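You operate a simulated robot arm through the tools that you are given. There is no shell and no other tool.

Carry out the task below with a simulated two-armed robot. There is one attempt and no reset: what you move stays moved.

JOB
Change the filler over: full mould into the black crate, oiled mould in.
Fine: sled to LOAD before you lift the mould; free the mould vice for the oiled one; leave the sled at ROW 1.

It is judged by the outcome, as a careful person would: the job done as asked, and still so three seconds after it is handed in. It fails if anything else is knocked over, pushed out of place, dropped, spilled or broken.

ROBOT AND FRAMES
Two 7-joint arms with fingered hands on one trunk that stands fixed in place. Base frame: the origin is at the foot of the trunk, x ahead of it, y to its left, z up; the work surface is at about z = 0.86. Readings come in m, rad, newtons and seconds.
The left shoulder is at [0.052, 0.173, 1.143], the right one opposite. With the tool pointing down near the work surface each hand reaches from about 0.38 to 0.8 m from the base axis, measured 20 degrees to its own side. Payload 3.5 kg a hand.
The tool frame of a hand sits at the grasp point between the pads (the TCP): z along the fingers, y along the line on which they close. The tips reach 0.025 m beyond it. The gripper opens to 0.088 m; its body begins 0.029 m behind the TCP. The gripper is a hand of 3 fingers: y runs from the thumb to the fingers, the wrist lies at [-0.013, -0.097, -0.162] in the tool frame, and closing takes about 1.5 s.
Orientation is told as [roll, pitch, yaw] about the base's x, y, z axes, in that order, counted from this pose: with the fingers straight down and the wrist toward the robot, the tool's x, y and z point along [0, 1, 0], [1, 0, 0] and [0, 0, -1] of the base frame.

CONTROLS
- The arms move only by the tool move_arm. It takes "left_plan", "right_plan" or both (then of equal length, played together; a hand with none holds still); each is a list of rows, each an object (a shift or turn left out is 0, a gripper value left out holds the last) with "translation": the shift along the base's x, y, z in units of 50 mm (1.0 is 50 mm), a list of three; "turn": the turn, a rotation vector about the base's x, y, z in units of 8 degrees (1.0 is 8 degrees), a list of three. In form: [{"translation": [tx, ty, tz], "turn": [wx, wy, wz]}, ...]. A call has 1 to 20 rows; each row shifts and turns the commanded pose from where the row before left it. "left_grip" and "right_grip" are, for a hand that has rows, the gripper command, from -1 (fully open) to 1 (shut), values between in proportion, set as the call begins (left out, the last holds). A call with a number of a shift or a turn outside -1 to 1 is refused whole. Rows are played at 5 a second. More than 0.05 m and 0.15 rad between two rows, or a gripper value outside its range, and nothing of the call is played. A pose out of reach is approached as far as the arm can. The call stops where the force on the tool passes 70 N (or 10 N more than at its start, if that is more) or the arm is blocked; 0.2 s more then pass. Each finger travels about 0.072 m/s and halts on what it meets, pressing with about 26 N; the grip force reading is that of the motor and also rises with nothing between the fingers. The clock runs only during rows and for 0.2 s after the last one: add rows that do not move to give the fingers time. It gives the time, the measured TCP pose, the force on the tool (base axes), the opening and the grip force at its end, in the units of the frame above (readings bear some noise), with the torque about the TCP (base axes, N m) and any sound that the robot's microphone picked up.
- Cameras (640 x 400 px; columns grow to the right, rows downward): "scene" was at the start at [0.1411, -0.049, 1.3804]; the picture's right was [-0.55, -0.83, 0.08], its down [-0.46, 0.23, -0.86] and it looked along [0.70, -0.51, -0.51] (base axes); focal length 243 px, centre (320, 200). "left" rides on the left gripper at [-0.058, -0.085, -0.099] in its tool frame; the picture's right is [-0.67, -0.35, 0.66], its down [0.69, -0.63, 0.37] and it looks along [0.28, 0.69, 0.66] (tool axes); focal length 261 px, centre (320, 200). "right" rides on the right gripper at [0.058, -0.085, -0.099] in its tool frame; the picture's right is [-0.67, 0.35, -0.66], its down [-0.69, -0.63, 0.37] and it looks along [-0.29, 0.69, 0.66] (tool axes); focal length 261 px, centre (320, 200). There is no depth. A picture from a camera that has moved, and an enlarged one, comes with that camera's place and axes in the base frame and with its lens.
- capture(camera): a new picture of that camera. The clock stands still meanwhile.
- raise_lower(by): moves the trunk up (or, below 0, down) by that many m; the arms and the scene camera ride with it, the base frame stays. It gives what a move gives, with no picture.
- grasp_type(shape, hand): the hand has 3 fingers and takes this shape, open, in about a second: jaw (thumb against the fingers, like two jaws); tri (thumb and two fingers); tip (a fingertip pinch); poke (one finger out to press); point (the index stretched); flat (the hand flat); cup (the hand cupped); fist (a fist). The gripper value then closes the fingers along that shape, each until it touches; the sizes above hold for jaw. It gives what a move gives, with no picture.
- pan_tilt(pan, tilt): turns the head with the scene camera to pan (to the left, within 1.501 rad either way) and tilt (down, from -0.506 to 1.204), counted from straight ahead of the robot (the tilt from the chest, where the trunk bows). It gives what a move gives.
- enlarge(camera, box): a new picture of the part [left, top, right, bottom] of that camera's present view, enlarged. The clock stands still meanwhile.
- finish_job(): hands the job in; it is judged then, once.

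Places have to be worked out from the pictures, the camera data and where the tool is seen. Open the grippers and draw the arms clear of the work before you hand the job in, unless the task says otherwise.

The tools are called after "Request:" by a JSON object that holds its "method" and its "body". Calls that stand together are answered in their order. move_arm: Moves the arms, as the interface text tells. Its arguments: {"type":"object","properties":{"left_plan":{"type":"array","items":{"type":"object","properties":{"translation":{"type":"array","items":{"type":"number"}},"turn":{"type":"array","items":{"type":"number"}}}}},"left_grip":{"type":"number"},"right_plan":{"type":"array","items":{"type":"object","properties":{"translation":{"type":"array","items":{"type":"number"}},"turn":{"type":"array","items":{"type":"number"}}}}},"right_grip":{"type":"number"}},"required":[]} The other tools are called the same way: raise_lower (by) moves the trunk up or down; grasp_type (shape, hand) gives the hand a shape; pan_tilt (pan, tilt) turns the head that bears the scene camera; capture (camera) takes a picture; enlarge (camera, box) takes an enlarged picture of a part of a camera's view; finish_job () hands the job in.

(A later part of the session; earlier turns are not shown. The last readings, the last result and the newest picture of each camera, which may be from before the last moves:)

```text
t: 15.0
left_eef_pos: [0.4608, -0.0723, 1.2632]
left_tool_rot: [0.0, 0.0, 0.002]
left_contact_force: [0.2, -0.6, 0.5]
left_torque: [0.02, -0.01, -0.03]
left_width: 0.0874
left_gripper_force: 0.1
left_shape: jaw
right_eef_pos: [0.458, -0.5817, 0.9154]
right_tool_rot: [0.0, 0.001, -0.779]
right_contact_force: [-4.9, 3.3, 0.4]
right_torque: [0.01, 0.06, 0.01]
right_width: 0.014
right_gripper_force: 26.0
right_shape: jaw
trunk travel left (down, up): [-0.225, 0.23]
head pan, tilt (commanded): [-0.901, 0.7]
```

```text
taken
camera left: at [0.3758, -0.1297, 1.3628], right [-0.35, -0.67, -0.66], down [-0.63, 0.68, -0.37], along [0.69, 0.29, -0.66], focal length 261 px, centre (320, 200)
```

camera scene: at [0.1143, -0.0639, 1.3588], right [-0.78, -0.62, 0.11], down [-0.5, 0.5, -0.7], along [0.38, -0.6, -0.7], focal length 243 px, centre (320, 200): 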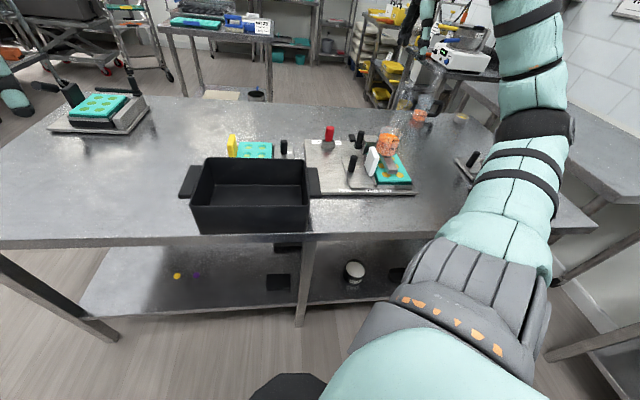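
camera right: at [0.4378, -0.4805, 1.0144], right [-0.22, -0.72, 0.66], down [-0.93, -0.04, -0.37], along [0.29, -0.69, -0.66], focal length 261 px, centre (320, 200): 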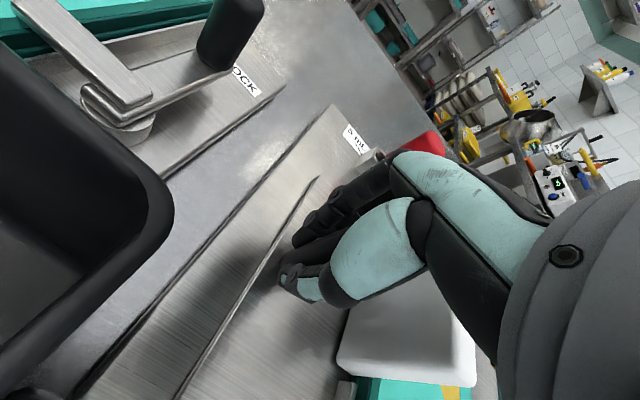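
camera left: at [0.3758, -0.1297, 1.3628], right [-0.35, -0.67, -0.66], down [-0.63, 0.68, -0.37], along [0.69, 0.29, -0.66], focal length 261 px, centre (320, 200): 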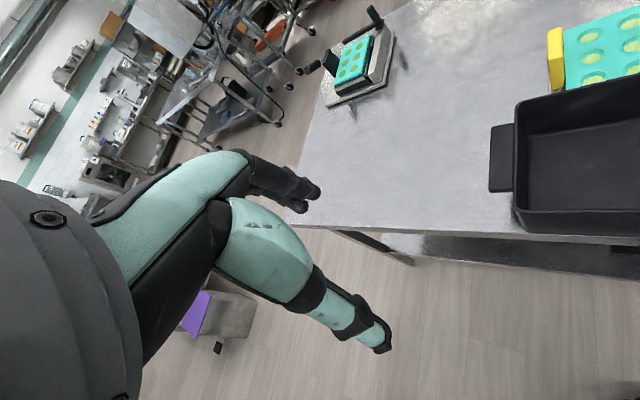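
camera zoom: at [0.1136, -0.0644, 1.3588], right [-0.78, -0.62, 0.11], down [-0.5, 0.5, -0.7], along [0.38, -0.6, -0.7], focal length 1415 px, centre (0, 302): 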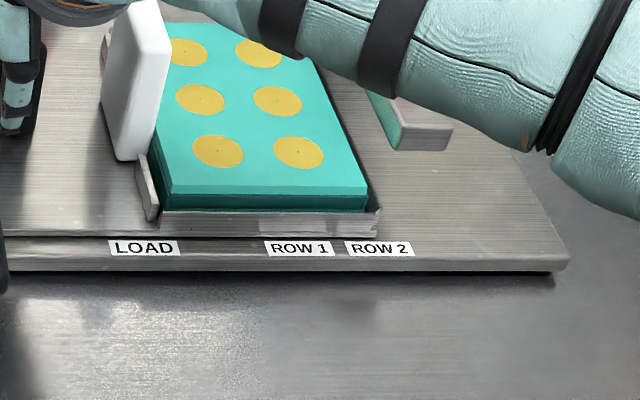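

No pointer, but the plate's left end still leaves ~30 mm for the sled, matching the label spacing (LOAD–ROW 2 ≈ 125–128 mm). I move another 25 mm and watch the force.

Request:
{"method": "move_arm", "body": {"right_plan": [{"translation": [0.1, 0.1, 0]}, {"translation": [0.1, 0.1, 0]}, {"translation": [0.08, 0.08, 0]}, {"translation": [0.07, 0.07, 0]}, {"translation": [0, 0, 0]}]}}

Request:
{"method": "enlarge", "body": {"camera": "scene", "box": [290, 80, 450, 200]}}

Request:
{"method": "capture", "body": {"camera": "right"}}

```text
t: 16.2
left_eef_pos: [0.4617, -0.072, 1.2638]
left_tool_rot: [-0.001, 0.0, 0.002]
left_contact_force: [-0.2, 0.5, -0.2]
left_torque: [0.06, 0.04, -0.04]
left_width: 0.0876
left_gripper_force: 0.1
left_shape: jaw
right_eef_pos: [0.4765, -0.564, 0.9161]
right_tool_rot: [-0.001, 0.0, -0.781]
right_contact_force: [-4.8, 3.6, 0.1]
right_torque: [0.04, 0.1, -0.04]
right_width: 0.0138
right_gripper_force: 25.9
right_shape: jaw
trunk travel left (down, up): [-0.225, 0.23]
head pan, tilt (commanded): [-0.901, 0.7]
```

```text
3.33 times, centred on (370, 140) of scene
camera zoom: at [0.1137, -0.0642, 1.3588], right [-0.78, -0.62, 0.11], down [-0.5, 0.5, -0.7], along [0.38, -0.6, -0.7], focal length 811 px, centre (153, 400)
```

zoom: 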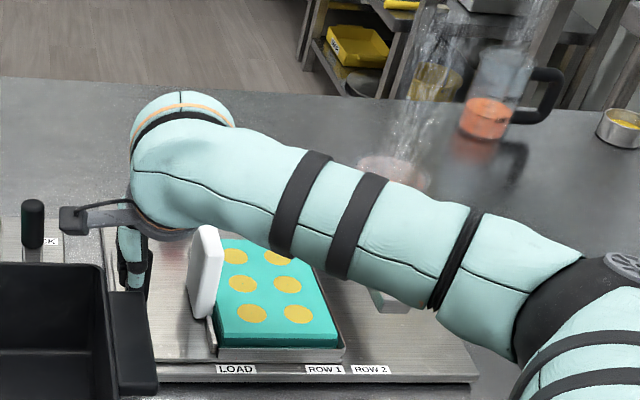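

```text
taken
camera right: at [0.4555, -0.4629, 1.0143], right [-0.22, -0.72, 0.66], down [-0.93, -0.04, -0.37], along [0.29, -0.69, -0.66], focal length 261 px, centre (320, 200)
```

right: 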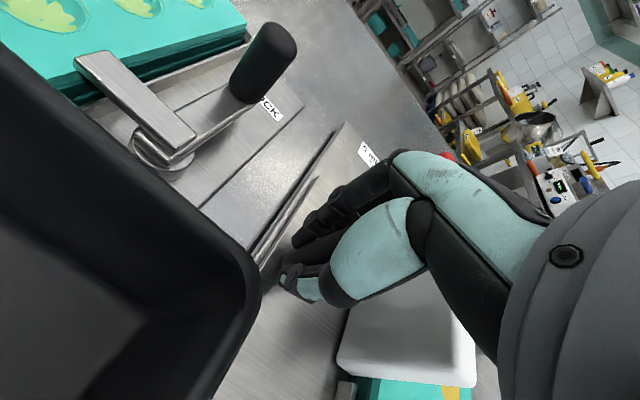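

Moved 118 mm so far with steady low force. The hand is getting near the crate's rim, so I advance the last ~9 mm in very small rows.

Request:
{"method": "move_arm", "body": {"right_plan": [{"translation": [0.04, 0.04, 0]}, {"translation": [0.04, 0.04, 0]}, {"translation": [0.04, 0.04, 0]}, {"translation": [0, 0, 0]}, {"translation": [0, 0, 0]}]}}

Request:
{"method": "enlarge", "body": {"camera": "scene", "box": [290, 100, 430, 205]}}

Request:
{"method": "capture", "body": {"camera": "right"}}

```text
t: 17.4
left_eef_pos: [0.4622, -0.0716, 1.2628]
left_tool_rot: [-0.001, 0.0, 0.002]
left_contact_force: [-0.4, -1.2, 0.8]
left_torque: [0.0, -0.02, -0.01]
left_width: 0.0878
left_gripper_force: 0.0
left_shape: jaw
right_eef_pos: [0.4827, -0.5585, 0.9164]
right_tool_rot: [-0.001, -0.001, -0.78]
right_contact_force: [4.0, -0.2, 0.6]
right_torque: [-0.04, -0.06, 0.01]
right_width: 0.0093
right_gripper_force: 26.6
right_shape: jaw
trunk travel left (down, up): [-0.225, 0.23]
head pan, tilt (commanded): [-0.901, 0.7]
```

```text
3.81 times, centred on (360, 152) of scene
camera zoom: at [0.1145, -0.0643, 1.3588], right [-0.78, -0.62, 0.11], down [-0.5, 0.5, -0.7], along [0.38, -0.6, -0.7], focal length 927 px, centre (168, 381)
```

zoom: 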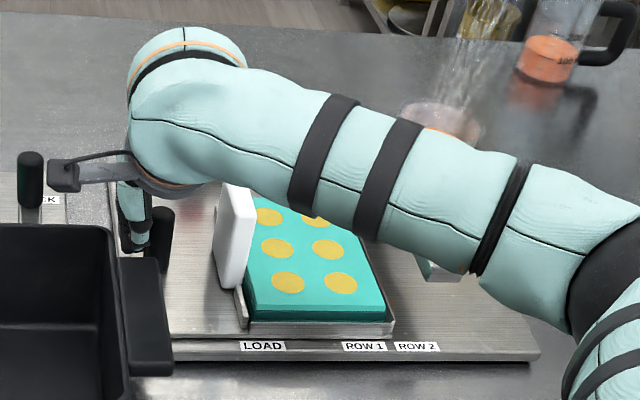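

```text
taken
camera right: at [0.4619, -0.4569, 1.0144], right [-0.22, -0.72, 0.66], down [-0.93, -0.04, -0.37], along [0.29, -0.69, -0.66], focal length 261 px, centre (320, 200)
```

right: 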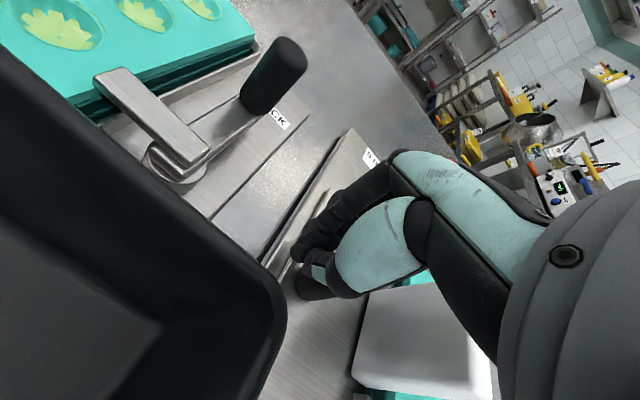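

The width dropped and the knob now peeks out on the −s side of the fingers: the sled met its end stop and the fingers slid past. I open and lift the hand to see where the sled stands.

Request:
{"method": "move_arm", "body": {"right_plan": [{"translation": [0, 0, 0]}, {"translation": [0, 0, 0]}, {"translation": [0, 0, 0]}, {"translation": [0, 0, 0.4]}, {"translation": [0, 0, 0.8]}, {"translation": [0, 0, 0.8]}, {"translation": [-0.5, 0.5, 0.5]}, {"translation": [-0.5, 0.5, 0.5]}, {"translation": [-0.5, 0.5, 0.5]}, {"translation": [0, 0, 0]}], "right_grip": -0.1}}

Request:
{"method": "capture", "body": {"camera": "right"}}

Request:
{"method": "enlarge", "body": {"camera": "scene", "box": [290, 100, 430, 205]}}

```text
t: 19.6
left_eef_pos: [0.4611, -0.0721, 1.2621]
left_tool_rot: [0.0, 0.0, 0.002]
left_contact_force: [0.6, -0.9, 0.2]
left_torque: [-0.02, 0.04, -0.03]
left_width: 0.0875
left_gripper_force: 0.2
left_shape: jaw
right_eef_pos: [0.4082, -0.4833, 1.091]
right_tool_rot: [0.002, 0.001, -0.783]
right_contact_force: [-0.1, -0.4, -0.1]
right_torque: [0.0, 0.01, 0.04]
right_width: 0.0484
right_gripper_force: 0.0
right_shape: jaw
trunk travel left (down, up): [-0.225, 0.23]
head pan, tilt (commanded): [-0.901, 0.7]
```

```text
taken
camera right: at [0.3872, -0.3827, 1.1883], right [-0.22, -0.72, 0.65], down [-0.93, -0.04, -0.37], along [0.29, -0.69, -0.66], focal length 261 px, centre (320, 200)
```

right: 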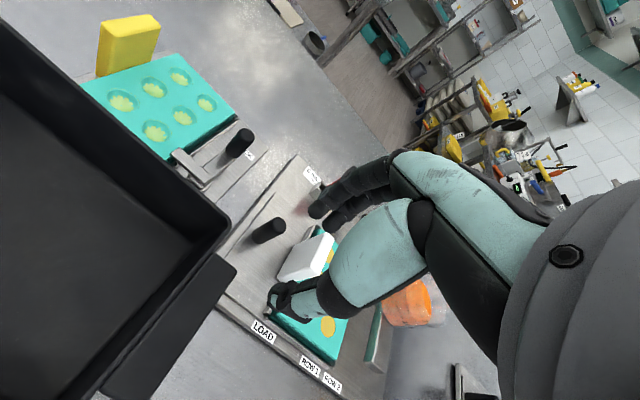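

```text
3.81 times, centred on (360, 152) of scene
camera zoom: at [0.1141, -0.0649, 1.3587], right [-0.78, -0.62, 0.11], down [-0.5, 0.51, -0.7], along [0.38, -0.6, -0.7], focal length 927 px, centre (168, 381)
```

zoom: 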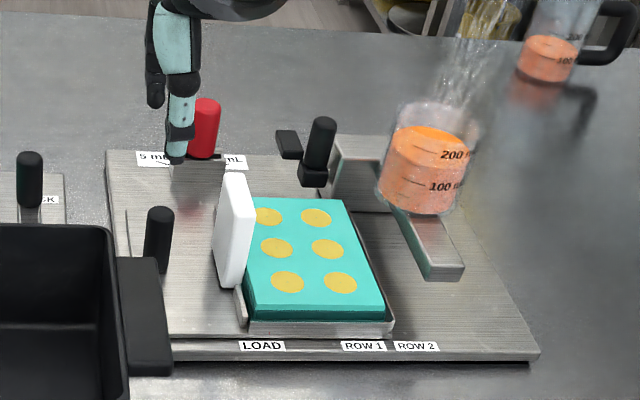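

The sled has moved about 115–118 mm, while the LOAD–ROW 2 label spacing works out nearer 128–131 mm. I zoom in on the sled's left end and labels to see whether it is really at its stop.

Request:
{"method": "enlarge", "body": {"camera": "right", "box": [190, 140, 350, 360]}}

Request:
{"method": "enlarge", "body": {"camera": "scene", "box": [310, 130, 400, 200]}}

```text
1.82 times, centred on (270, 250) of right
camera zoom: at [0.3872, -0.3827, 1.1883], right [-0.22, -0.72, 0.65], down [-0.93, -0.04, -0.37], along [0.29, -0.69, -0.66], focal length 474 px, centre (411, 109)
```

zoom: 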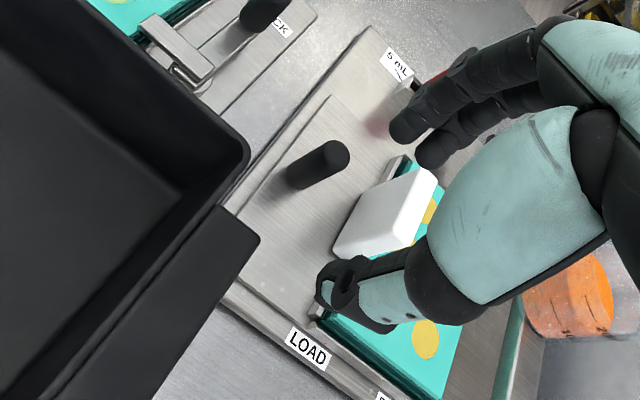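

```text
5.71 times, centred on (355, 165) of scene
camera zoom: at [0.1141, -0.0649, 1.3587], right [-0.78, -0.62, 0.11], down [-0.5, 0.51, -0.7], along [0.38, -0.6, -0.7], focal length 1390 px, centre (120, 400)
```

zoom: 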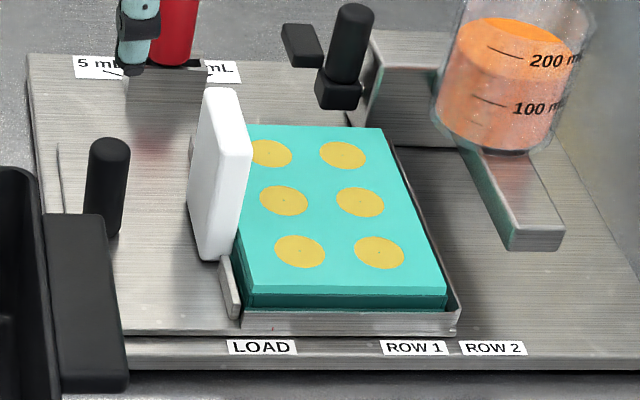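

There is still ~15–20 mm between the sled's left edge and the plate's end, so the sled is not yet at LOAD; the grip simply slipped. I regrip slightly behind the knob (on its −s side), so the fingers cradle and push it positively.

Request:
{"method": "move_arm", "body": {"right_plan": [{"translation": [0.4, -0.595, 0]}, {"translation": [0.4, -0.595, 0]}, {"translation": [0.396, -0.595, 0]}, {"translation": [0, 0, -0.8]}, {"translation": [0, 0, -0.8]}, {"translation": [0, 0, -0.6]}, {"translation": [0, 0, 0]}], "right_grip": -0.1}}

Request:
{"method": "capture", "body": {"camera": "right"}}

Request:
{"method": "enlarge", "body": {"camera": "scene", "box": [300, 100, 420, 200]}}

```text
t: 21.2
left_eef_pos: [0.4611, -0.0718, 1.264]
left_tool_rot: [-0.002, -0.003, 0.002]
left_contact_force: [0.2, 0.2, 0.8]
left_torque: [0.02, -0.03, 0.03]
left_width: 0.0879
left_gripper_force: 0.0
left_shape: jaw
right_eef_pos: [0.4663, -0.5728, 0.9791]
right_tool_rot: [-0.001, 0.002, -0.779]
right_contact_force: [-0.4, -0.1, -0.4]
right_torque: [0.01, 0.02, 0.02]
right_width: 0.0485
right_gripper_force: 0.0
right_shape: jaw
trunk travel left (down, up): [-0.225, 0.23]
head pan, tilt (commanded): [-0.901, 0.7]
```

```text
taken
camera right: at [0.4459, -0.4714, 1.0788], right [-0.22, -0.72, 0.66], down [-0.93, -0.04, -0.37], along [0.29, -0.69, -0.66], focal length 261 px, centre (320, 200)
```

right: 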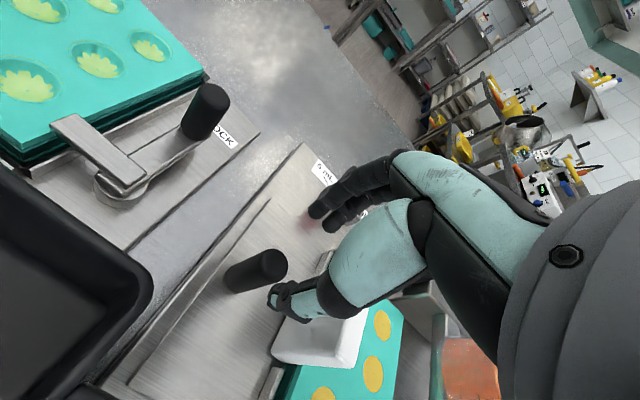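

```text
4.00 times, centred on (360, 150) of scene
camera zoom: at [0.1135, -0.0641, 1.3589], right [-0.78, -0.62, 0.11], down [-0.5, 0.5, -0.7], along [0.38, -0.6, -0.7], focal length 973 px, centre (160, 400)
```

zoom: 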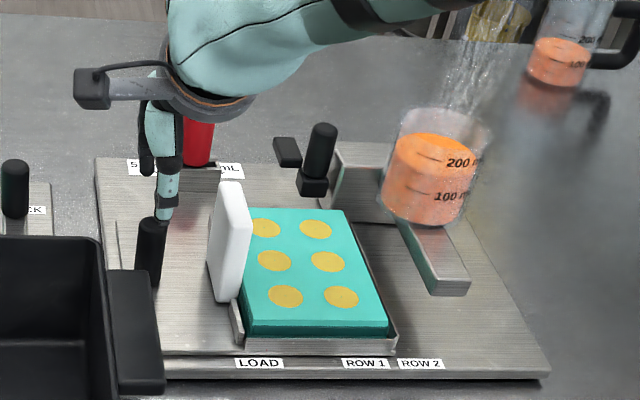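

The knob lies right under the hand now, a bit off the thumb as wanted. I lower the last 64 mm with a 3 mm shift toward −s, then close.

Request:
{"method": "move_arm", "body": {"right_plan": [{"translation": [-0.04, -0.04, -0.4]}, {"translation": [0, 0, -0.4]}, {"translation": [0, 0, -0.3]}, {"translation": [0, 0, -0.17]}, {"translation": [0, 0, 0]}]}}

Request:
{"method": "move_arm", "body": {"right_plan": [{"translation": [0, 0, 0]}, {"translation": [0, 0, 0]}, {"translation": [0, 0, 0]}, {"translation": [0, 0, 0]}, {"translation": [0, 0, 0]}, {"translation": [0, 0, 0]}], "right_grip": 1.0}}

Request:
{"method": "enlarge", "body": {"camera": "scene", "box": [300, 110, 420, 200]}}

Request:
{"method": "enlarge", "body": {"camera": "right", "box": [200, 130, 450, 340]}}

```text
t: 22.4
left_eef_pos: [0.4613, -0.0722, 1.2638]
left_tool_rot: [0.0, 0.002, 0.001]
left_contact_force: [0.4, 0.2, -0.2]
left_torque: [0.01, 0.01, 0.0]
left_width: 0.0876
left_gripper_force: 0.0
left_shape: jaw
right_eef_pos: [0.4641, -0.5754, 0.9168]
right_tool_rot: [0.001, 0.0, -0.781]
right_contact_force: [-0.4, 0.3, -0.2]
right_torque: [-0.01, 0.01, 0.02]
right_width: 0.0481
right_gripper_force: 0.1
right_shape: jaw
trunk travel left (down, up): [-0.225, 0.23]
head pan, tilt (commanded): [-0.901, 0.7]
```

```text
t: 23.8
left_eef_pos: [0.4602, -0.0722, 1.2633]
left_tool_rot: [-0.001, 0.001, 0.002]
left_contact_force: [0.6, -0.4, 0.2]
left_torque: [-0.02, 0.01, 0.02]
left_width: 0.0879
left_gripper_force: 0.1
left_shape: jaw
right_eef_pos: [0.4655, -0.5741, 0.9165]
right_tool_rot: [0.001, -0.001, -0.778]
right_contact_force: [-2.3, 0.1, 0.1]
right_torque: [-0.01, 0.03, 0.0]
right_width: 0.0126
right_gripper_force: 25.7
right_shape: jaw
trunk travel left (down, up): [-0.225, 0.23]
head pan, tilt (commanded): [-0.901, 0.7]
```

```text
4.44 times, centred on (360, 155) of scene
camera zoom: at [0.1138, -0.0644, 1.3588], right [-0.78, -0.62, 0.11], down [-0.5, 0.51, -0.7], along [0.38, -0.6, -0.7], focal length 1081 px, centre (142, 400)
```

zoom: 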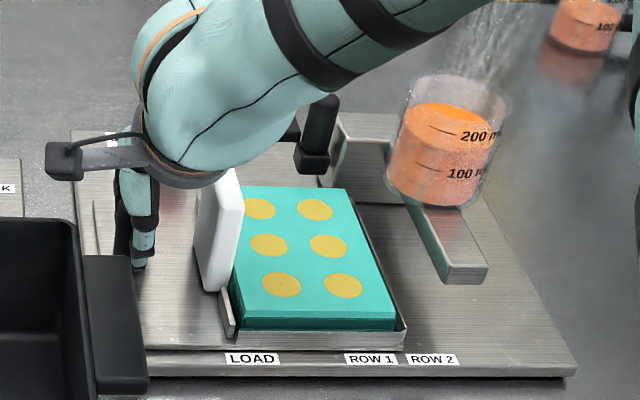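

```text
1.90 times, centred on (325, 235) of right
camera zoom: at [0.4439, -0.4729, 1.0155], right [-0.22, -0.72, 0.66], down [-0.93, -0.04, -0.37], along [0.29, -0.69, -0.66], focal length 496 px, centre (310, 133)
```

zoom: 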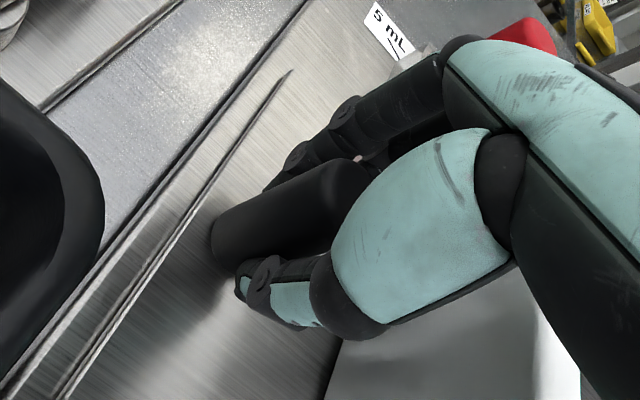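

Good cradle grip (thumb toward the −s side of the knob). I push +s in 3–4 mm rows and watch the force.

Request:
{"method": "move_arm", "body": {"right_plan": [{"translation": [0.05, 0.05, 0]}, {"translation": [0.05, 0.05, 0]}, {"translation": [0.05, 0.05, 0]}, {"translation": [0, 0, 0]}, {"translation": [0, 0, 0]}]}}

Request:
{"method": "enlarge", "body": {"camera": "scene", "box": [300, 110, 420, 200]}}

Request:
{"method": "enlarge", "body": {"camera": "right", "box": [200, 130, 450, 340]}}

```text
t: 25.0
left_eef_pos: [0.4586, -0.0748, 1.2639]
left_tool_rot: [0.002, -0.001, -0.001]
left_contact_force: [-0.6, 0.1, 0.2]
left_torque: [0.01, -0.01, 0.0]
left_width: 0.0878
left_gripper_force: 0.1
left_shape: jaw
right_eef_pos: [0.4682, -0.5704, 0.9171]
right_tool_rot: [0.0, 0.0, -0.78]
right_contact_force: [-15.2, -13.8, 1.1]
right_torque: [-0.32, 0.32, 0.01]
right_width: 0.0126
right_gripper_force: 25.8
right_shape: jaw
trunk travel left (down, up): [-0.225, 0.23]
head pan, tilt (commanded): [-0.901, 0.7]
```

```text
4.44 times, centred on (360, 155) of scene
camera zoom: at [0.1105, -0.0668, 1.359], right [-0.78, -0.62, 0.11], down [-0.5, 0.51, -0.7], along [0.38, -0.6, -0.7], focal length 1081 px, centre (142, 400)
```

zoom: 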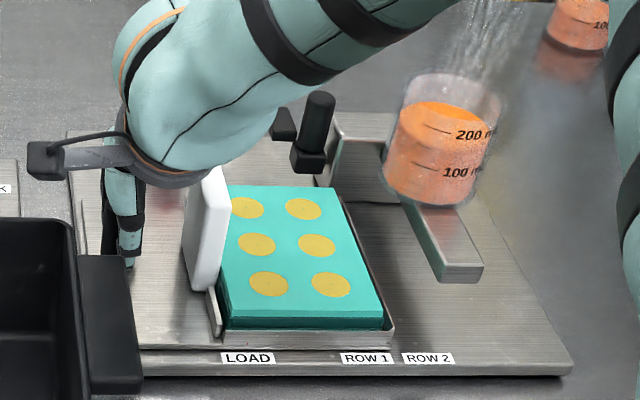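

```text
1.90 times, centred on (325, 235) of right
camera zoom: at [0.4484, -0.4684, 1.0154], right [-0.22, -0.72, 0.66], down [-0.93, -0.04, -0.37], along [0.29, -0.69, -0.66], focal length 496 px, centre (310, 133)
```

zoom: 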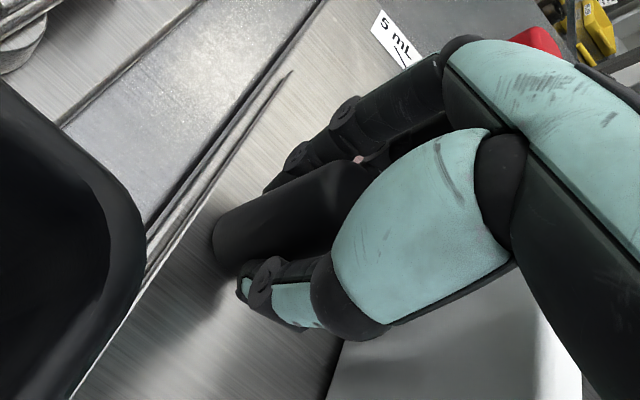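

A firm 20 N end stop: the sled is at the LOAD end. I relax the push a little, open the fingers and rise to look.

Request:
{"method": "move_arm", "body": {"right_plan": [{"translation": [-0.04, -0.04, 0]}, {"translation": [0, 0, 0]}]}}

Request:
{"method": "move_arm", "body": {"right_plan": [{"translation": [0, 0, 0]}, {"translation": [0, 0, 0]}, {"translation": [0, 0, 0]}, {"translation": [0, 0, 0.3]}, {"translation": [0, 0, 0.8]}, {"translation": [0, 0, 0.8]}, {"translation": [-0.5, 0.5, 0.5]}, {"translation": [-0.5, 0.5, 0.5]}, {"translation": [-0.5, 0.5, 0.5]}, {"translation": [0, 0, 0]}], "right_grip": -0.1}}

Request:
{"method": "capture", "body": {"camera": "right"}}

Request:
{"method": "enlarge", "body": {"camera": "scene", "box": [310, 130, 400, 200]}}

```text
t: 25.6
left_eef_pos: [0.4579, -0.0737, 1.2641]
left_tool_rot: [0.002, -0.001, 0.002]
left_contact_force: [0.1, -0.7, -0.3]
left_torque: [0.01, -0.01, -0.02]
left_width: 0.0875
left_gripper_force: 0.0
left_shape: jaw
right_eef_pos: [0.4684, -0.5706, 0.9164]
right_tool_rot: [0.001, 0.0, -0.779]
right_contact_force: [-12.6, -9.1, 0.4]
right_torque: [-0.22, 0.26, -0.02]
right_width: 0.0123
right_gripper_force: 26.1
right_shape: jaw
trunk travel left (down, up): [-0.225, 0.23]
head pan, tilt (commanded): [-0.901, 0.7]
```

```text
t: 27.8
left_eef_pos: [0.4615, -0.0733, 1.2624]
left_tool_rot: [-0.001, -0.001, 0.002]
left_contact_force: [-0.2, -0.6, 1.1]
left_torque: [0.01, -0.02, -0.02]
left_width: 0.0877
left_gripper_force: 0.0
left_shape: jaw
right_eef_pos: [0.3949, -0.4933, 1.0883]
right_tool_rot: [-0.002, 0.002, -0.783]
right_contact_force: [0.3, -0.5, -0.3]
right_torque: [0.03, -0.03, 0.02]
right_width: 0.0481
right_gripper_force: 0.1
right_shape: jaw
trunk travel left (down, up): [-0.225, 0.23]
head pan, tilt (commanded): [-0.901, 0.7]
```

```text
taken
camera right: at [0.3751, -0.3925, 1.1867], right [-0.22, -0.72, 0.66], down [-0.93, -0.04, -0.36], along [0.29, -0.69, -0.66], focal length 261 px, centre (320, 200)
```

right: 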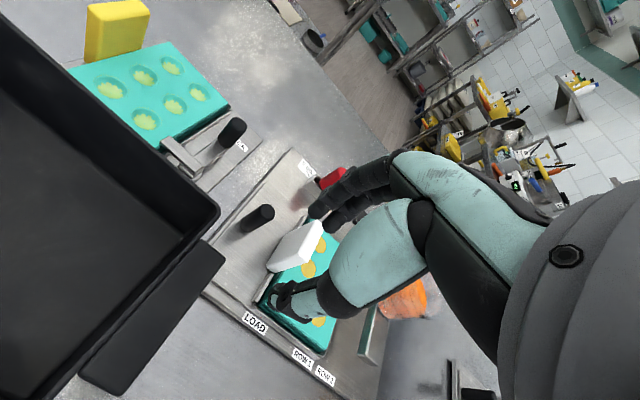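

```text
5.71 times, centred on (355, 165) of scene
camera zoom: at [0.1145, -0.065, 1.3587], right [-0.78, -0.62, 0.11], down [-0.5, 0.51, -0.7], along [0.38, -0.6, -0.7], focal length 1390 px, centre (120, 400)
```

zoom: 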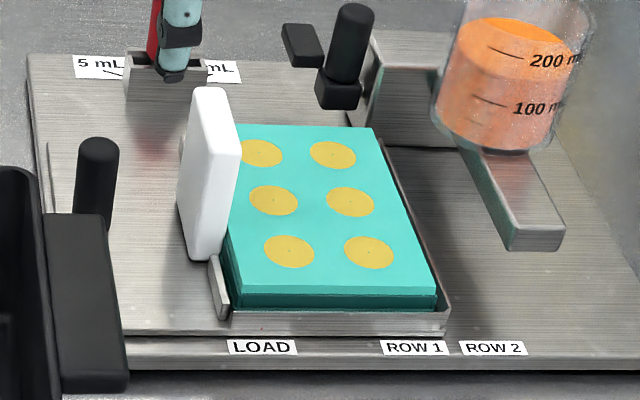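

The sled's centre now lines up with the LOAD label and it is on its end stop, so it is at LOAD (it had started somewhat short of ROW 2). Now I look closely at the white handle of the full mould.

Request:
{"method": "enlarge", "body": {"camera": "scene", "box": [335, 138, 375, 188]}}

Request:
{"method": "enlarge", "body": {"camera": "right", "box": [240, 190, 340, 300]}}

Request:
{"method": "enlarge", "body": {"camera": "right", "box": [50, 0, 260, 190]}}

```text
8.00 times, centred on (355, 163) of scene
camera zoom: at [0.1145, -0.065, 1.3587], right [-0.78, -0.62, 0.11], down [-0.5, 0.51, -0.7], along [0.38, -0.6, -0.7], focal length 1946 px, centre (40, 496)
```

zoom: 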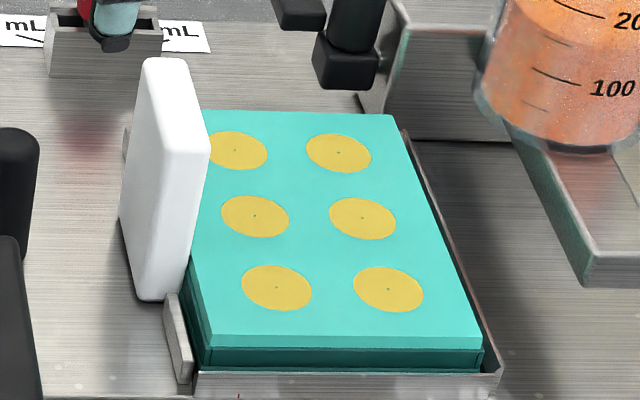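

```text
3.64 times, centred on (290, 245) of right
camera zoom: at [0.3751, -0.3925, 1.1867], right [-0.22, -0.72, 0.66], down [-0.93, -0.04, -0.36], along [0.29, -0.69, -0.66], focal length 948 px, centre (429, 36)
```

zoom: 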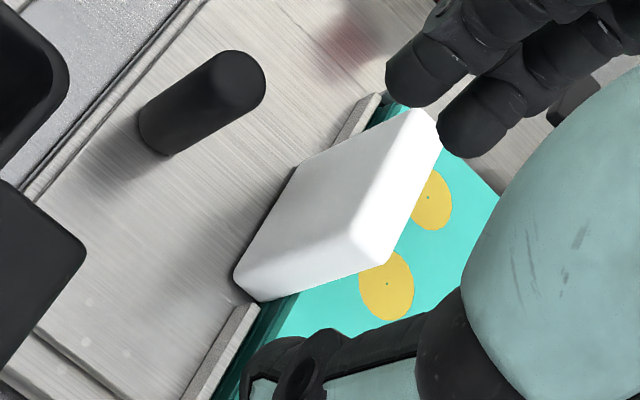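

```text
2.11 times, centred on (155, 95) of right
camera zoom: at [0.3751, -0.3925, 1.1867], right [-0.22, -0.72, 0.66], down [-0.93, -0.04, -0.36], along [0.29, -0.69, -0.66], focal length 549 px, centre (667, 421)
```

zoom: 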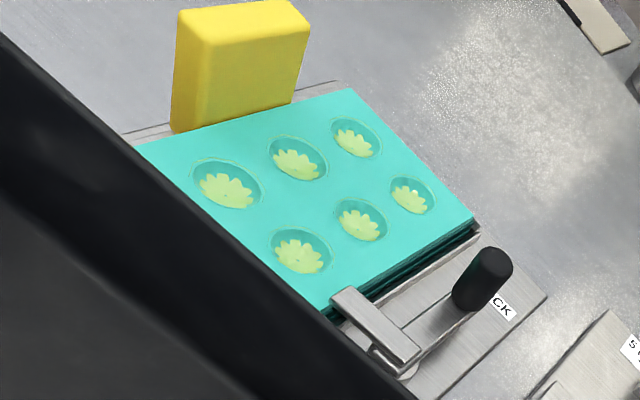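

The handle is a vertical slab: top at z≈0.954, centre ≈ [0.424, -0.607], ~14 mm thick across [0.707,0.707]. I need the hand turned +90° so it closes across it; I rise first and rotate in free space.

Request:
{"method": "move_arm", "body": {"right_plan": [{"translation": [0, 0, 0.8]}, {"translation": [0, 0, 0.8], "turn": [0, 0, 0.9]}, {"turn": [0, 0, 0.94]}, {"turn": [0, 0, 0.94]}, {"turn": [0, 0, 0.94]}, {"turn": [0, 0, 0.94]}, {"turn": [0, 0, 0.94]}, {"turn": [0, 0, 0.94]}, {"turn": [0, 0, 0.94]}, {"turn": [0, 0, 0.94]}, {"turn": [0, 0, 0.94]}, {"turn": [0, 0, 0.94]}, {"turn": [0, 0, 0.95]}, {"translation": [0, 0, 0]}], "right_grip": 0.0}}

Request:
{"method": "capture", "body": {"camera": "right"}}

Request:
{"method": "capture", "body": {"camera": "scene"}}

```text
t: 30.8
left_eef_pos: [0.4611, -0.0722, 1.2628]
left_tool_rot: [-0.001, 0.001, 0.002]
left_contact_force: [-0.4, 0.8, 0.2]
left_torque: [0.0, 0.01, 0.01]
left_width: 0.0878
left_gripper_force: 0.0
left_shape: jaw
right_eef_pos: [0.396, -0.4934, 1.1673]
right_tool_rot: [0.0, 0.001, 0.792]
right_contact_force: [-0.2, -1.1, 0.0]
right_torque: [-0.02, 0.0, -0.02]
right_width: 0.0443
right_gripper_force: 0.1
right_shape: jaw
trunk travel left (down, up): [-0.225, 0.23]
head pan, tilt (commanded): [-0.901, 0.7]
```

```text
taken
camera right: at [0.2931, -0.5127, 1.2657], right [0.72, -0.22, 0.66], down [0.05, -0.93, -0.36], along [0.69, 0.29, -0.66], focal length 261 px, centre (320, 200)
```

right: 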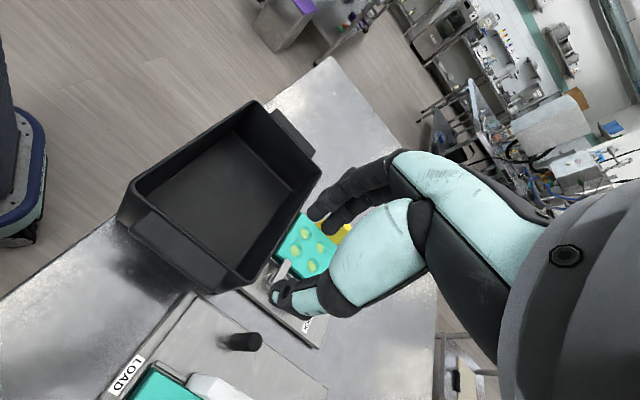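

```text
taken
camera scene: at [0.1136, -0.0637, 1.3589], right [-0.78, -0.62, 0.11], down [-0.5, 0.5, -0.7], along [0.38, -0.6, -0.7], focal length 243 px, centre (320, 200)
```

scene: 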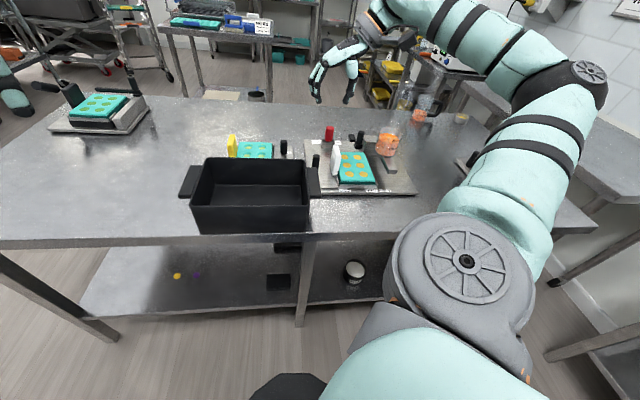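

The rotation worked (yaw ≈ 0.79). I move above the white handle at a safe height and look again, mindful of the hopper.

Request:
{"method": "move_arm", "body": {"right_plan": [{"translation": [0.184, -0.76, 0]}, {"translation": [0.184, -0.76, 0]}, {"translation": [0.184, -0.76, 0]}, {"translation": [0, 0, -0.7]}, {"translation": [0, 0, -0.7]}, {"translation": [0, 0, -0.7]}, {"translation": [0, 0, 0]}]}}

Request:
{"method": "capture", "body": {"camera": "right"}}

Request:
{"method": "capture", "body": {"camera": "scene"}}

Request:
{"method": "enlarge", "body": {"camera": "scene", "box": [310, 80, 430, 200]}}

```text
t: 32.4
left_eef_pos: [0.4615, -0.0717, 1.2641]
left_tool_rot: [0.001, 0.0, 0.001]
left_contact_force: [0.1, -0.7, 0.0]
left_torque: [-0.01, 0.04, 0.01]
left_width: 0.0875
left_gripper_force: 0.1
left_shape: jaw
right_eef_pos: [0.3906, -0.582, 1.0514]
right_tool_rot: [0.001, 0.0, 0.791]
right_contact_force: [0.2, -0.2, -0.6]
right_torque: [0.01, 0.02, 0.0]
right_width: 0.0442
right_gripper_force: 0.1
right_shape: jaw
right hand out of reach, approached as far as the arm can: row 2, 3
trunk travel left (down, up): [-0.225, 0.23]
head pan, tilt (commanded): [-0.901, 0.7]
```

```text
taken
camera right: at [0.2883, -0.601, 1.1501], right [0.72, -0.22, 0.66], down [0.04, -0.93, -0.37], along [0.69, 0.29, -0.66], focal length 261 px, centre (320, 200)
```

right: 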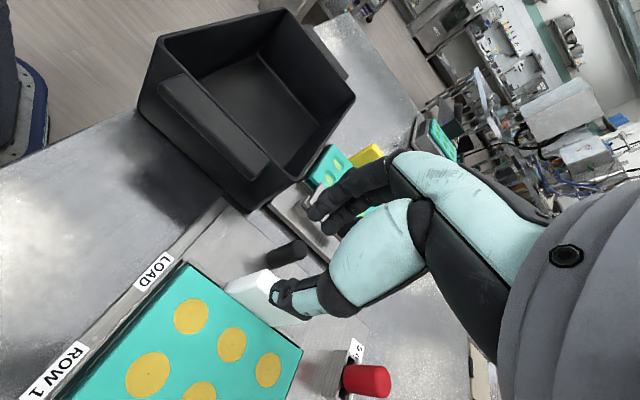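

```text
taken
camera scene: at [0.1141, -0.0642, 1.3588], right [-0.78, -0.62, 0.11], down [-0.5, 0.5, -0.7], along [0.38, -0.6, -0.7], focal length 243 px, centre (320, 200)
```

scene: 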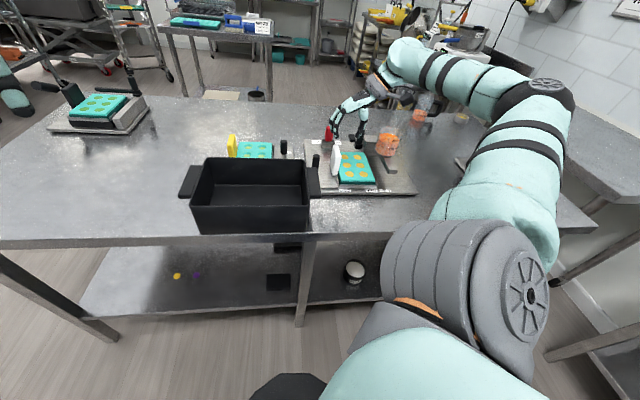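

```text
3.33 times, centred on (370, 140) of scene
camera zoom: at [0.1141, -0.0642, 1.3588], right [-0.78, -0.62, 0.11], down [-0.5, 0.5, -0.7], along [0.38, -0.6, -0.7], focal length 811 px, centre (153, 400)
```

zoom: 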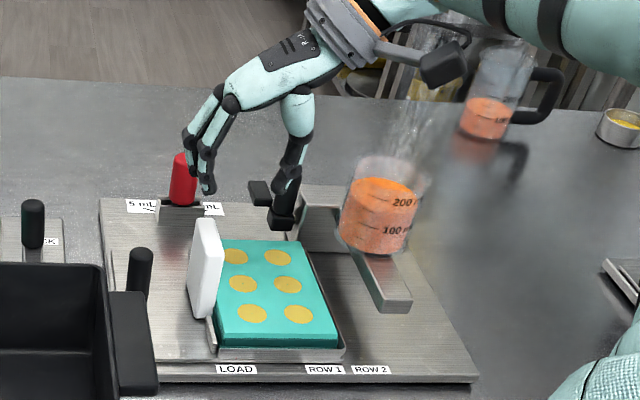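

The high pose was at the edge of reach, but lower down it should be nearer. I try the remaining [+0.033, -0.025] at this lower height.

Request:
{"method": "move_arm", "body": {"right_plan": [{"translation": [0.33, -0.25, -0.2]}, {"translation": [0.33, -0.25, -0.2]}, {"translation": [0, 0, 0]}]}}

Request:
{"method": "capture", "body": {"camera": "right"}}

Request:
{"method": "enlarge", "body": {"camera": "scene", "box": [310, 80, 430, 200]}}

```text
t: 33.2
left_eef_pos: [0.4607, -0.0716, 1.264]
left_tool_rot: [-0.002, 0.0, 0.001]
left_contact_force: [0.4, 0.3, 0.5]
left_torque: [0.03, 0.02, -0.01]
left_width: 0.0876
left_gripper_force: 0.0
left_shape: jaw
right_eef_pos: [0.3936, -0.5824, 1.0395]
right_tool_rot: [-0.003, 0.001, 0.789]
right_contact_force: [1.1, -0.3, -0.1]
right_torque: [0.01, 0.0, 0.0]
right_width: 0.0442
right_gripper_force: 0.0
right_shape: jaw
right hand out of reach, approached as far as the arm can: row 1, 2
trunk travel left (down, up): [-0.225, 0.23]
head pan, tilt (commanded): [-0.901, 0.7]
```

```text
taken
camera right: at [0.2915, -0.5997, 1.1379], right [0.72, -0.22, 0.66], down [0.04, -0.93, -0.36], along [0.69, 0.29, -0.66], focal length 261 px, centre (320, 200)
```

right: 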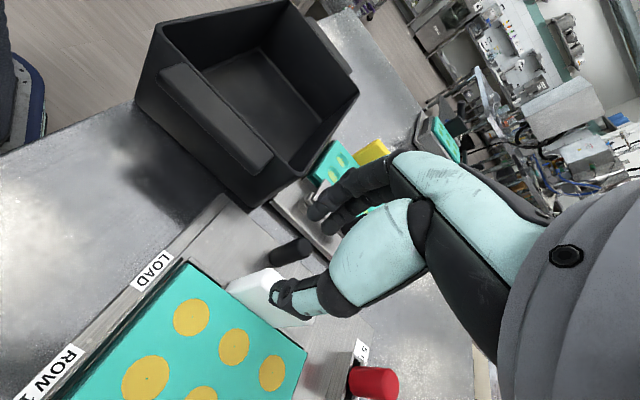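

```text
3.33 times, centred on (370, 140) of scene
camera zoom: at [0.1139, -0.0641, 1.3588], right [-0.78, -0.62, 0.11], down [-0.5, 0.5, -0.7], along [0.38, -0.6, -0.7], focal length 811 px, centre (153, 400)
```

zoom: 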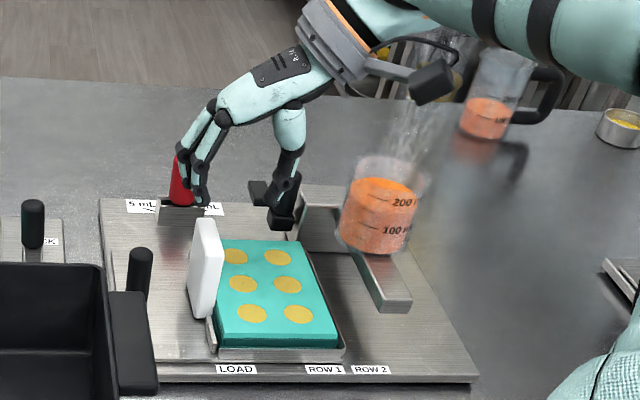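

In this upright pose the arm runs out of reach. Tilting the hand about the closing axis, so fingers point down-and-outward, brings the wrist nearer; I apply a 30° tilt and see.

Request:
{"method": "move_arm", "body": {"right_plan": [{"translation": [0, 0, 0.3]}, {"turn": [-0.663, -0.663, 0]}, {"turn": [-0.663, -0.663, 0]}, {"turn": [-0.663, -0.663, 0]}, {"turn": [-0.663, -0.663, 0]}, {"translation": [0, 0, 0]}]}}

Request:
{"method": "capture", "body": {"camera": "right"}}

Request:
{"method": "capture", "body": {"camera": "scene"}}

```text
t: 34.6
left_eef_pos: [0.4601, -0.0732, 1.2627]
left_tool_rot: [0.001, 0.0, 0.002]
left_contact_force: [-0.5, 0.2, 0.4]
left_torque: [0.01, 0.0, -0.04]
left_width: 0.0877
left_gripper_force: 0.0
left_shape: jaw
right_eef_pos: [0.3941, -0.5809, 1.0539]
right_tool_rot: [-0.527, 0.003, 0.79]
right_contact_force: [0.2, -0.4, 0.3]
right_torque: [-0.01, -0.02, 0.04]
right_width: 0.0445
right_gripper_force: 0.1
right_shape: jaw
trunk travel left (down, up): [-0.225, 0.23]
head pan, tilt (commanded): [-0.901, 0.7]
```

```text
taken
camera right: at [0.2626, -0.5704, 1.1112], right [0.42, 0.07, 0.9], down [0.11, -0.99, 0.03], along [0.9, 0.09, -0.43], focal length 261 px, centre (320, 200)
```

right: 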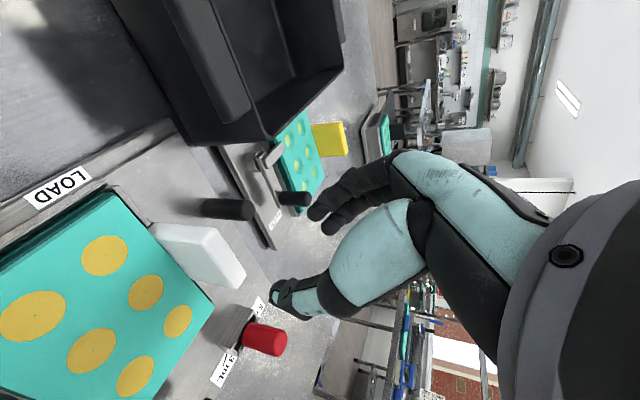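

```text
taken
camera scene: at [0.1143, -0.0642, 1.3588], right [-0.78, -0.62, 0.11], down [-0.5, 0.5, -0.7], along [0.38, -0.6, -0.7], focal length 243 px, centre (320, 200)
```

scene: 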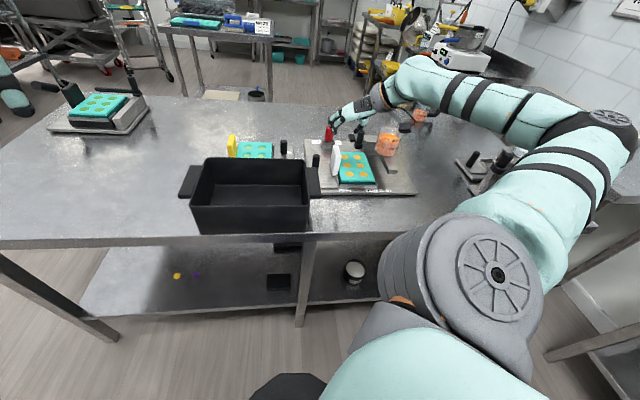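

The tilted pose is fine (roll −0.527) with the elbow up and clear. I zoom on the white handle in this wrist view to refine its position before going down.

Request:
{"method": "enlarge", "body": {"camera": "right", "box": [130, 180, 330, 340]}}

Request:
{"method": "enlarge", "body": {"camera": "scene", "box": [310, 90, 430, 200]}}

```text
2.50 times, centred on (230, 260) of right
camera zoom: at [0.2626, -0.5704, 1.1112], right [0.42, 0.07, 0.9], down [0.11, -0.99, 0.03], along [0.9, 0.09, -0.43], focal length 652 px, centre (545, 50)
```

zoom: 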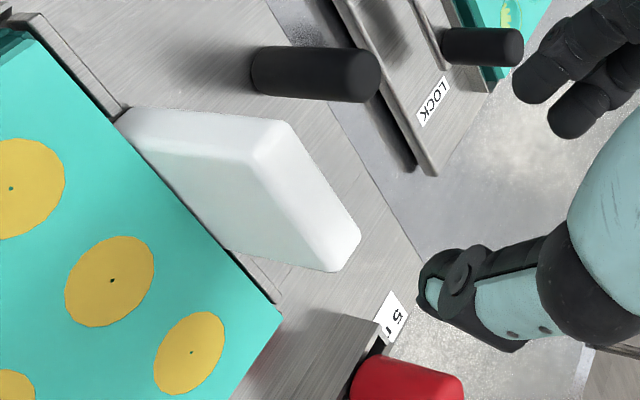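

```text
3.64 times, centred on (370, 145) of scene
camera zoom: at [0.1143, -0.0642, 1.3588], right [-0.78, -0.62, 0.11], down [-0.5, 0.5, -0.7], along [0.38, -0.6, -0.7], focal length 884 px, centre (138, 400)
```

zoom: 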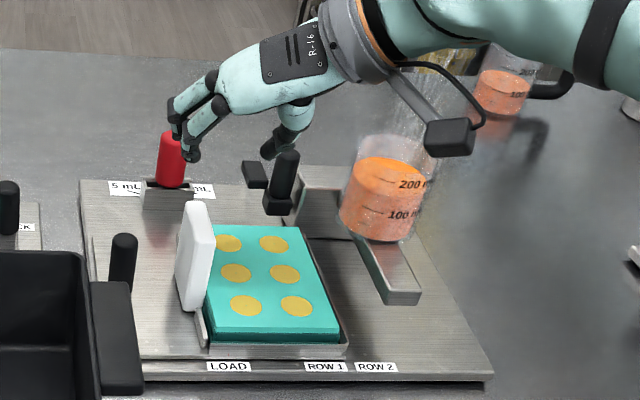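

The handle's top centre is confirmed near s=-0.128 / w=0.729 (base [0.425, -0.606], z 0.954). To leave room for the wrist camera above the crate rim later, I reduce the tilt to 20° and position directly above the handle.

Request:
{"method": "move_arm", "body": {"right_plan": [{"turn": [0.442, 0.442, 0]}, {"turn": [0.442, 0.442, 0]}, {"translation": [0.277, -0.226, 0]}, {"translation": [0.277, -0.226, -0.1]}, {"translation": [0, 0, 0]}]}}

Request:
{"method": "enlarge", "body": {"camera": "right", "box": [130, 160, 370, 360]}}

Request:
{"method": "enlarge", "body": {"camera": "scene", "box": [310, 90, 430, 200]}}

```text
t: 35.8
left_eef_pos: [0.4607, -0.0717, 1.2635]
left_tool_rot: [-0.001, 0.0, 0.002]
left_contact_force: [0.6, -0.3, 0.4]
left_torque: [-0.03, -0.01, -0.01]
left_width: 0.0877
left_gripper_force: 0.0
left_shape: jaw
right_eef_pos: [0.4216, -0.6053, 1.0499]
right_tool_rot: [-0.348, 0.001, 0.791]
right_contact_force: [0.5, -0.4, -0.3]
right_torque: [0.01, 0.0, 0.03]
right_width: 0.0443
right_gripper_force: 0.1
right_shape: jaw
trunk travel left (down, up): [-0.225, 0.23]
head pan, tilt (commanded): [-0.901, 0.7]
```

```text
2.00 times, centred on (250, 260) of right
camera zoom: at [0.2985, -0.601, 1.123], right [0.53, -0.04, 0.84], down [0.1, -0.99, -0.11], along [0.84, 0.15, -0.52], focal length 521 px, centre (460, 80)
```

zoom: 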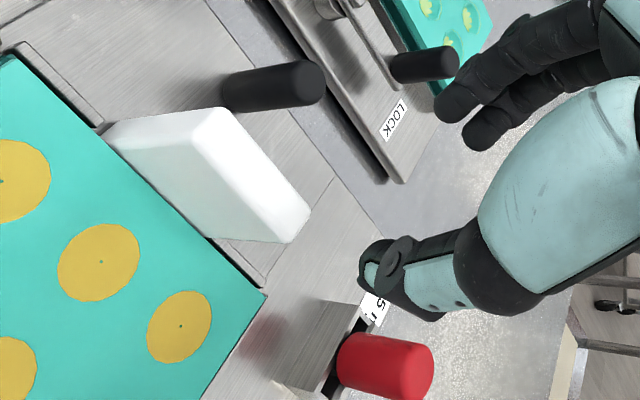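

```text
3.64 times, centred on (370, 145) of scene
camera zoom: at [0.1135, -0.064, 1.3589], right [-0.78, -0.62, 0.11], down [-0.5, 0.5, -0.7], along [0.38, -0.6, -0.7], focal length 884 px, centre (138, 400)
```

zoom: 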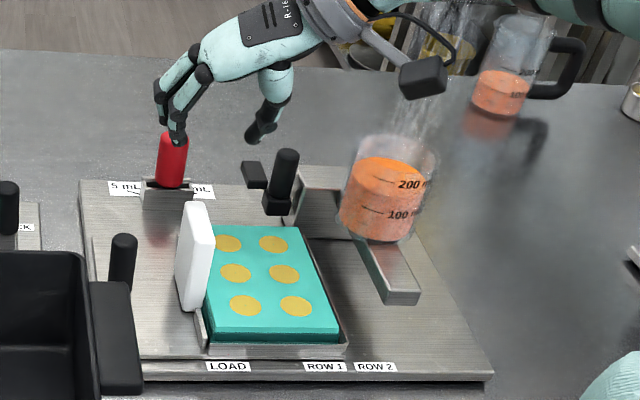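

Well aligned (within 2–3 mm). I lower the open fingers over the handle in slow rows to z ≈ 0.939.

Request:
{"method": "move_arm", "body": {"right_plan": [{"translation": [0.035, 0.035, -0.5]}, {"translation": [0, 0, -0.5]}, {"translation": [0, 0, -0.5]}, {"translation": [0, 0, -0.3]}, {"translation": [0, 0, -0.2]}, {"translation": [0, 0, 0]}]}}

Request:
{"method": "capture", "body": {"camera": "right"}}

Request:
{"method": "enlarge", "body": {"camera": "scene", "box": [320, 110, 420, 200]}}

```text
t: 37.2
left_eef_pos: [0.461, -0.0731, 1.2633]
left_tool_rot: [0.001, 0.0, 0.002]
left_contact_force: [-0.4, 0.1, -0.6]
left_torque: [0.0, -0.02, 0.05]
left_width: 0.0875
left_gripper_force: 0.2
left_shape: jaw
right_eef_pos: [0.4187, -0.5972, 0.9541]
right_tool_rot: [-0.349, 0.004, 0.791]
right_contact_force: [0.0, 0.6, -0.7]
right_torque: [0.0, 0.0, -0.01]
right_width: 0.0441
right_gripper_force: 0.1
right_shape: jaw
right hand out of reach, approached as far as the arm can: row 5
trunk travel left (down, up): [-0.225, 0.23]
head pan, tilt (commanded): [-0.901, 0.7]
```

```text
taken
camera right: at [0.2949, -0.5941, 1.0275], right [0.53, -0.04, 0.84], down [0.1, -0.99, -0.11], along [0.84, 0.14, -0.53], focal length 261 px, centre (320, 200)
```

right: 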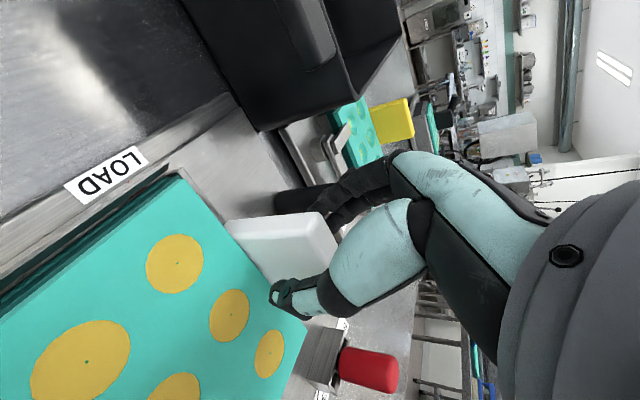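

```text
4.44 times, centred on (370, 155) of scene
camera zoom: at [0.1141, -0.0641, 1.3588], right [-0.78, -0.62, 0.11], down [-0.5, 0.5, -0.7], along [0.38, -0.6, -0.7], focal length 1081 px, centre (98, 400)
```

zoom: 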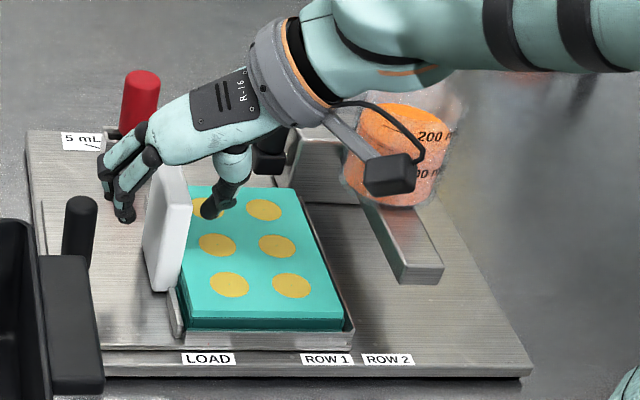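

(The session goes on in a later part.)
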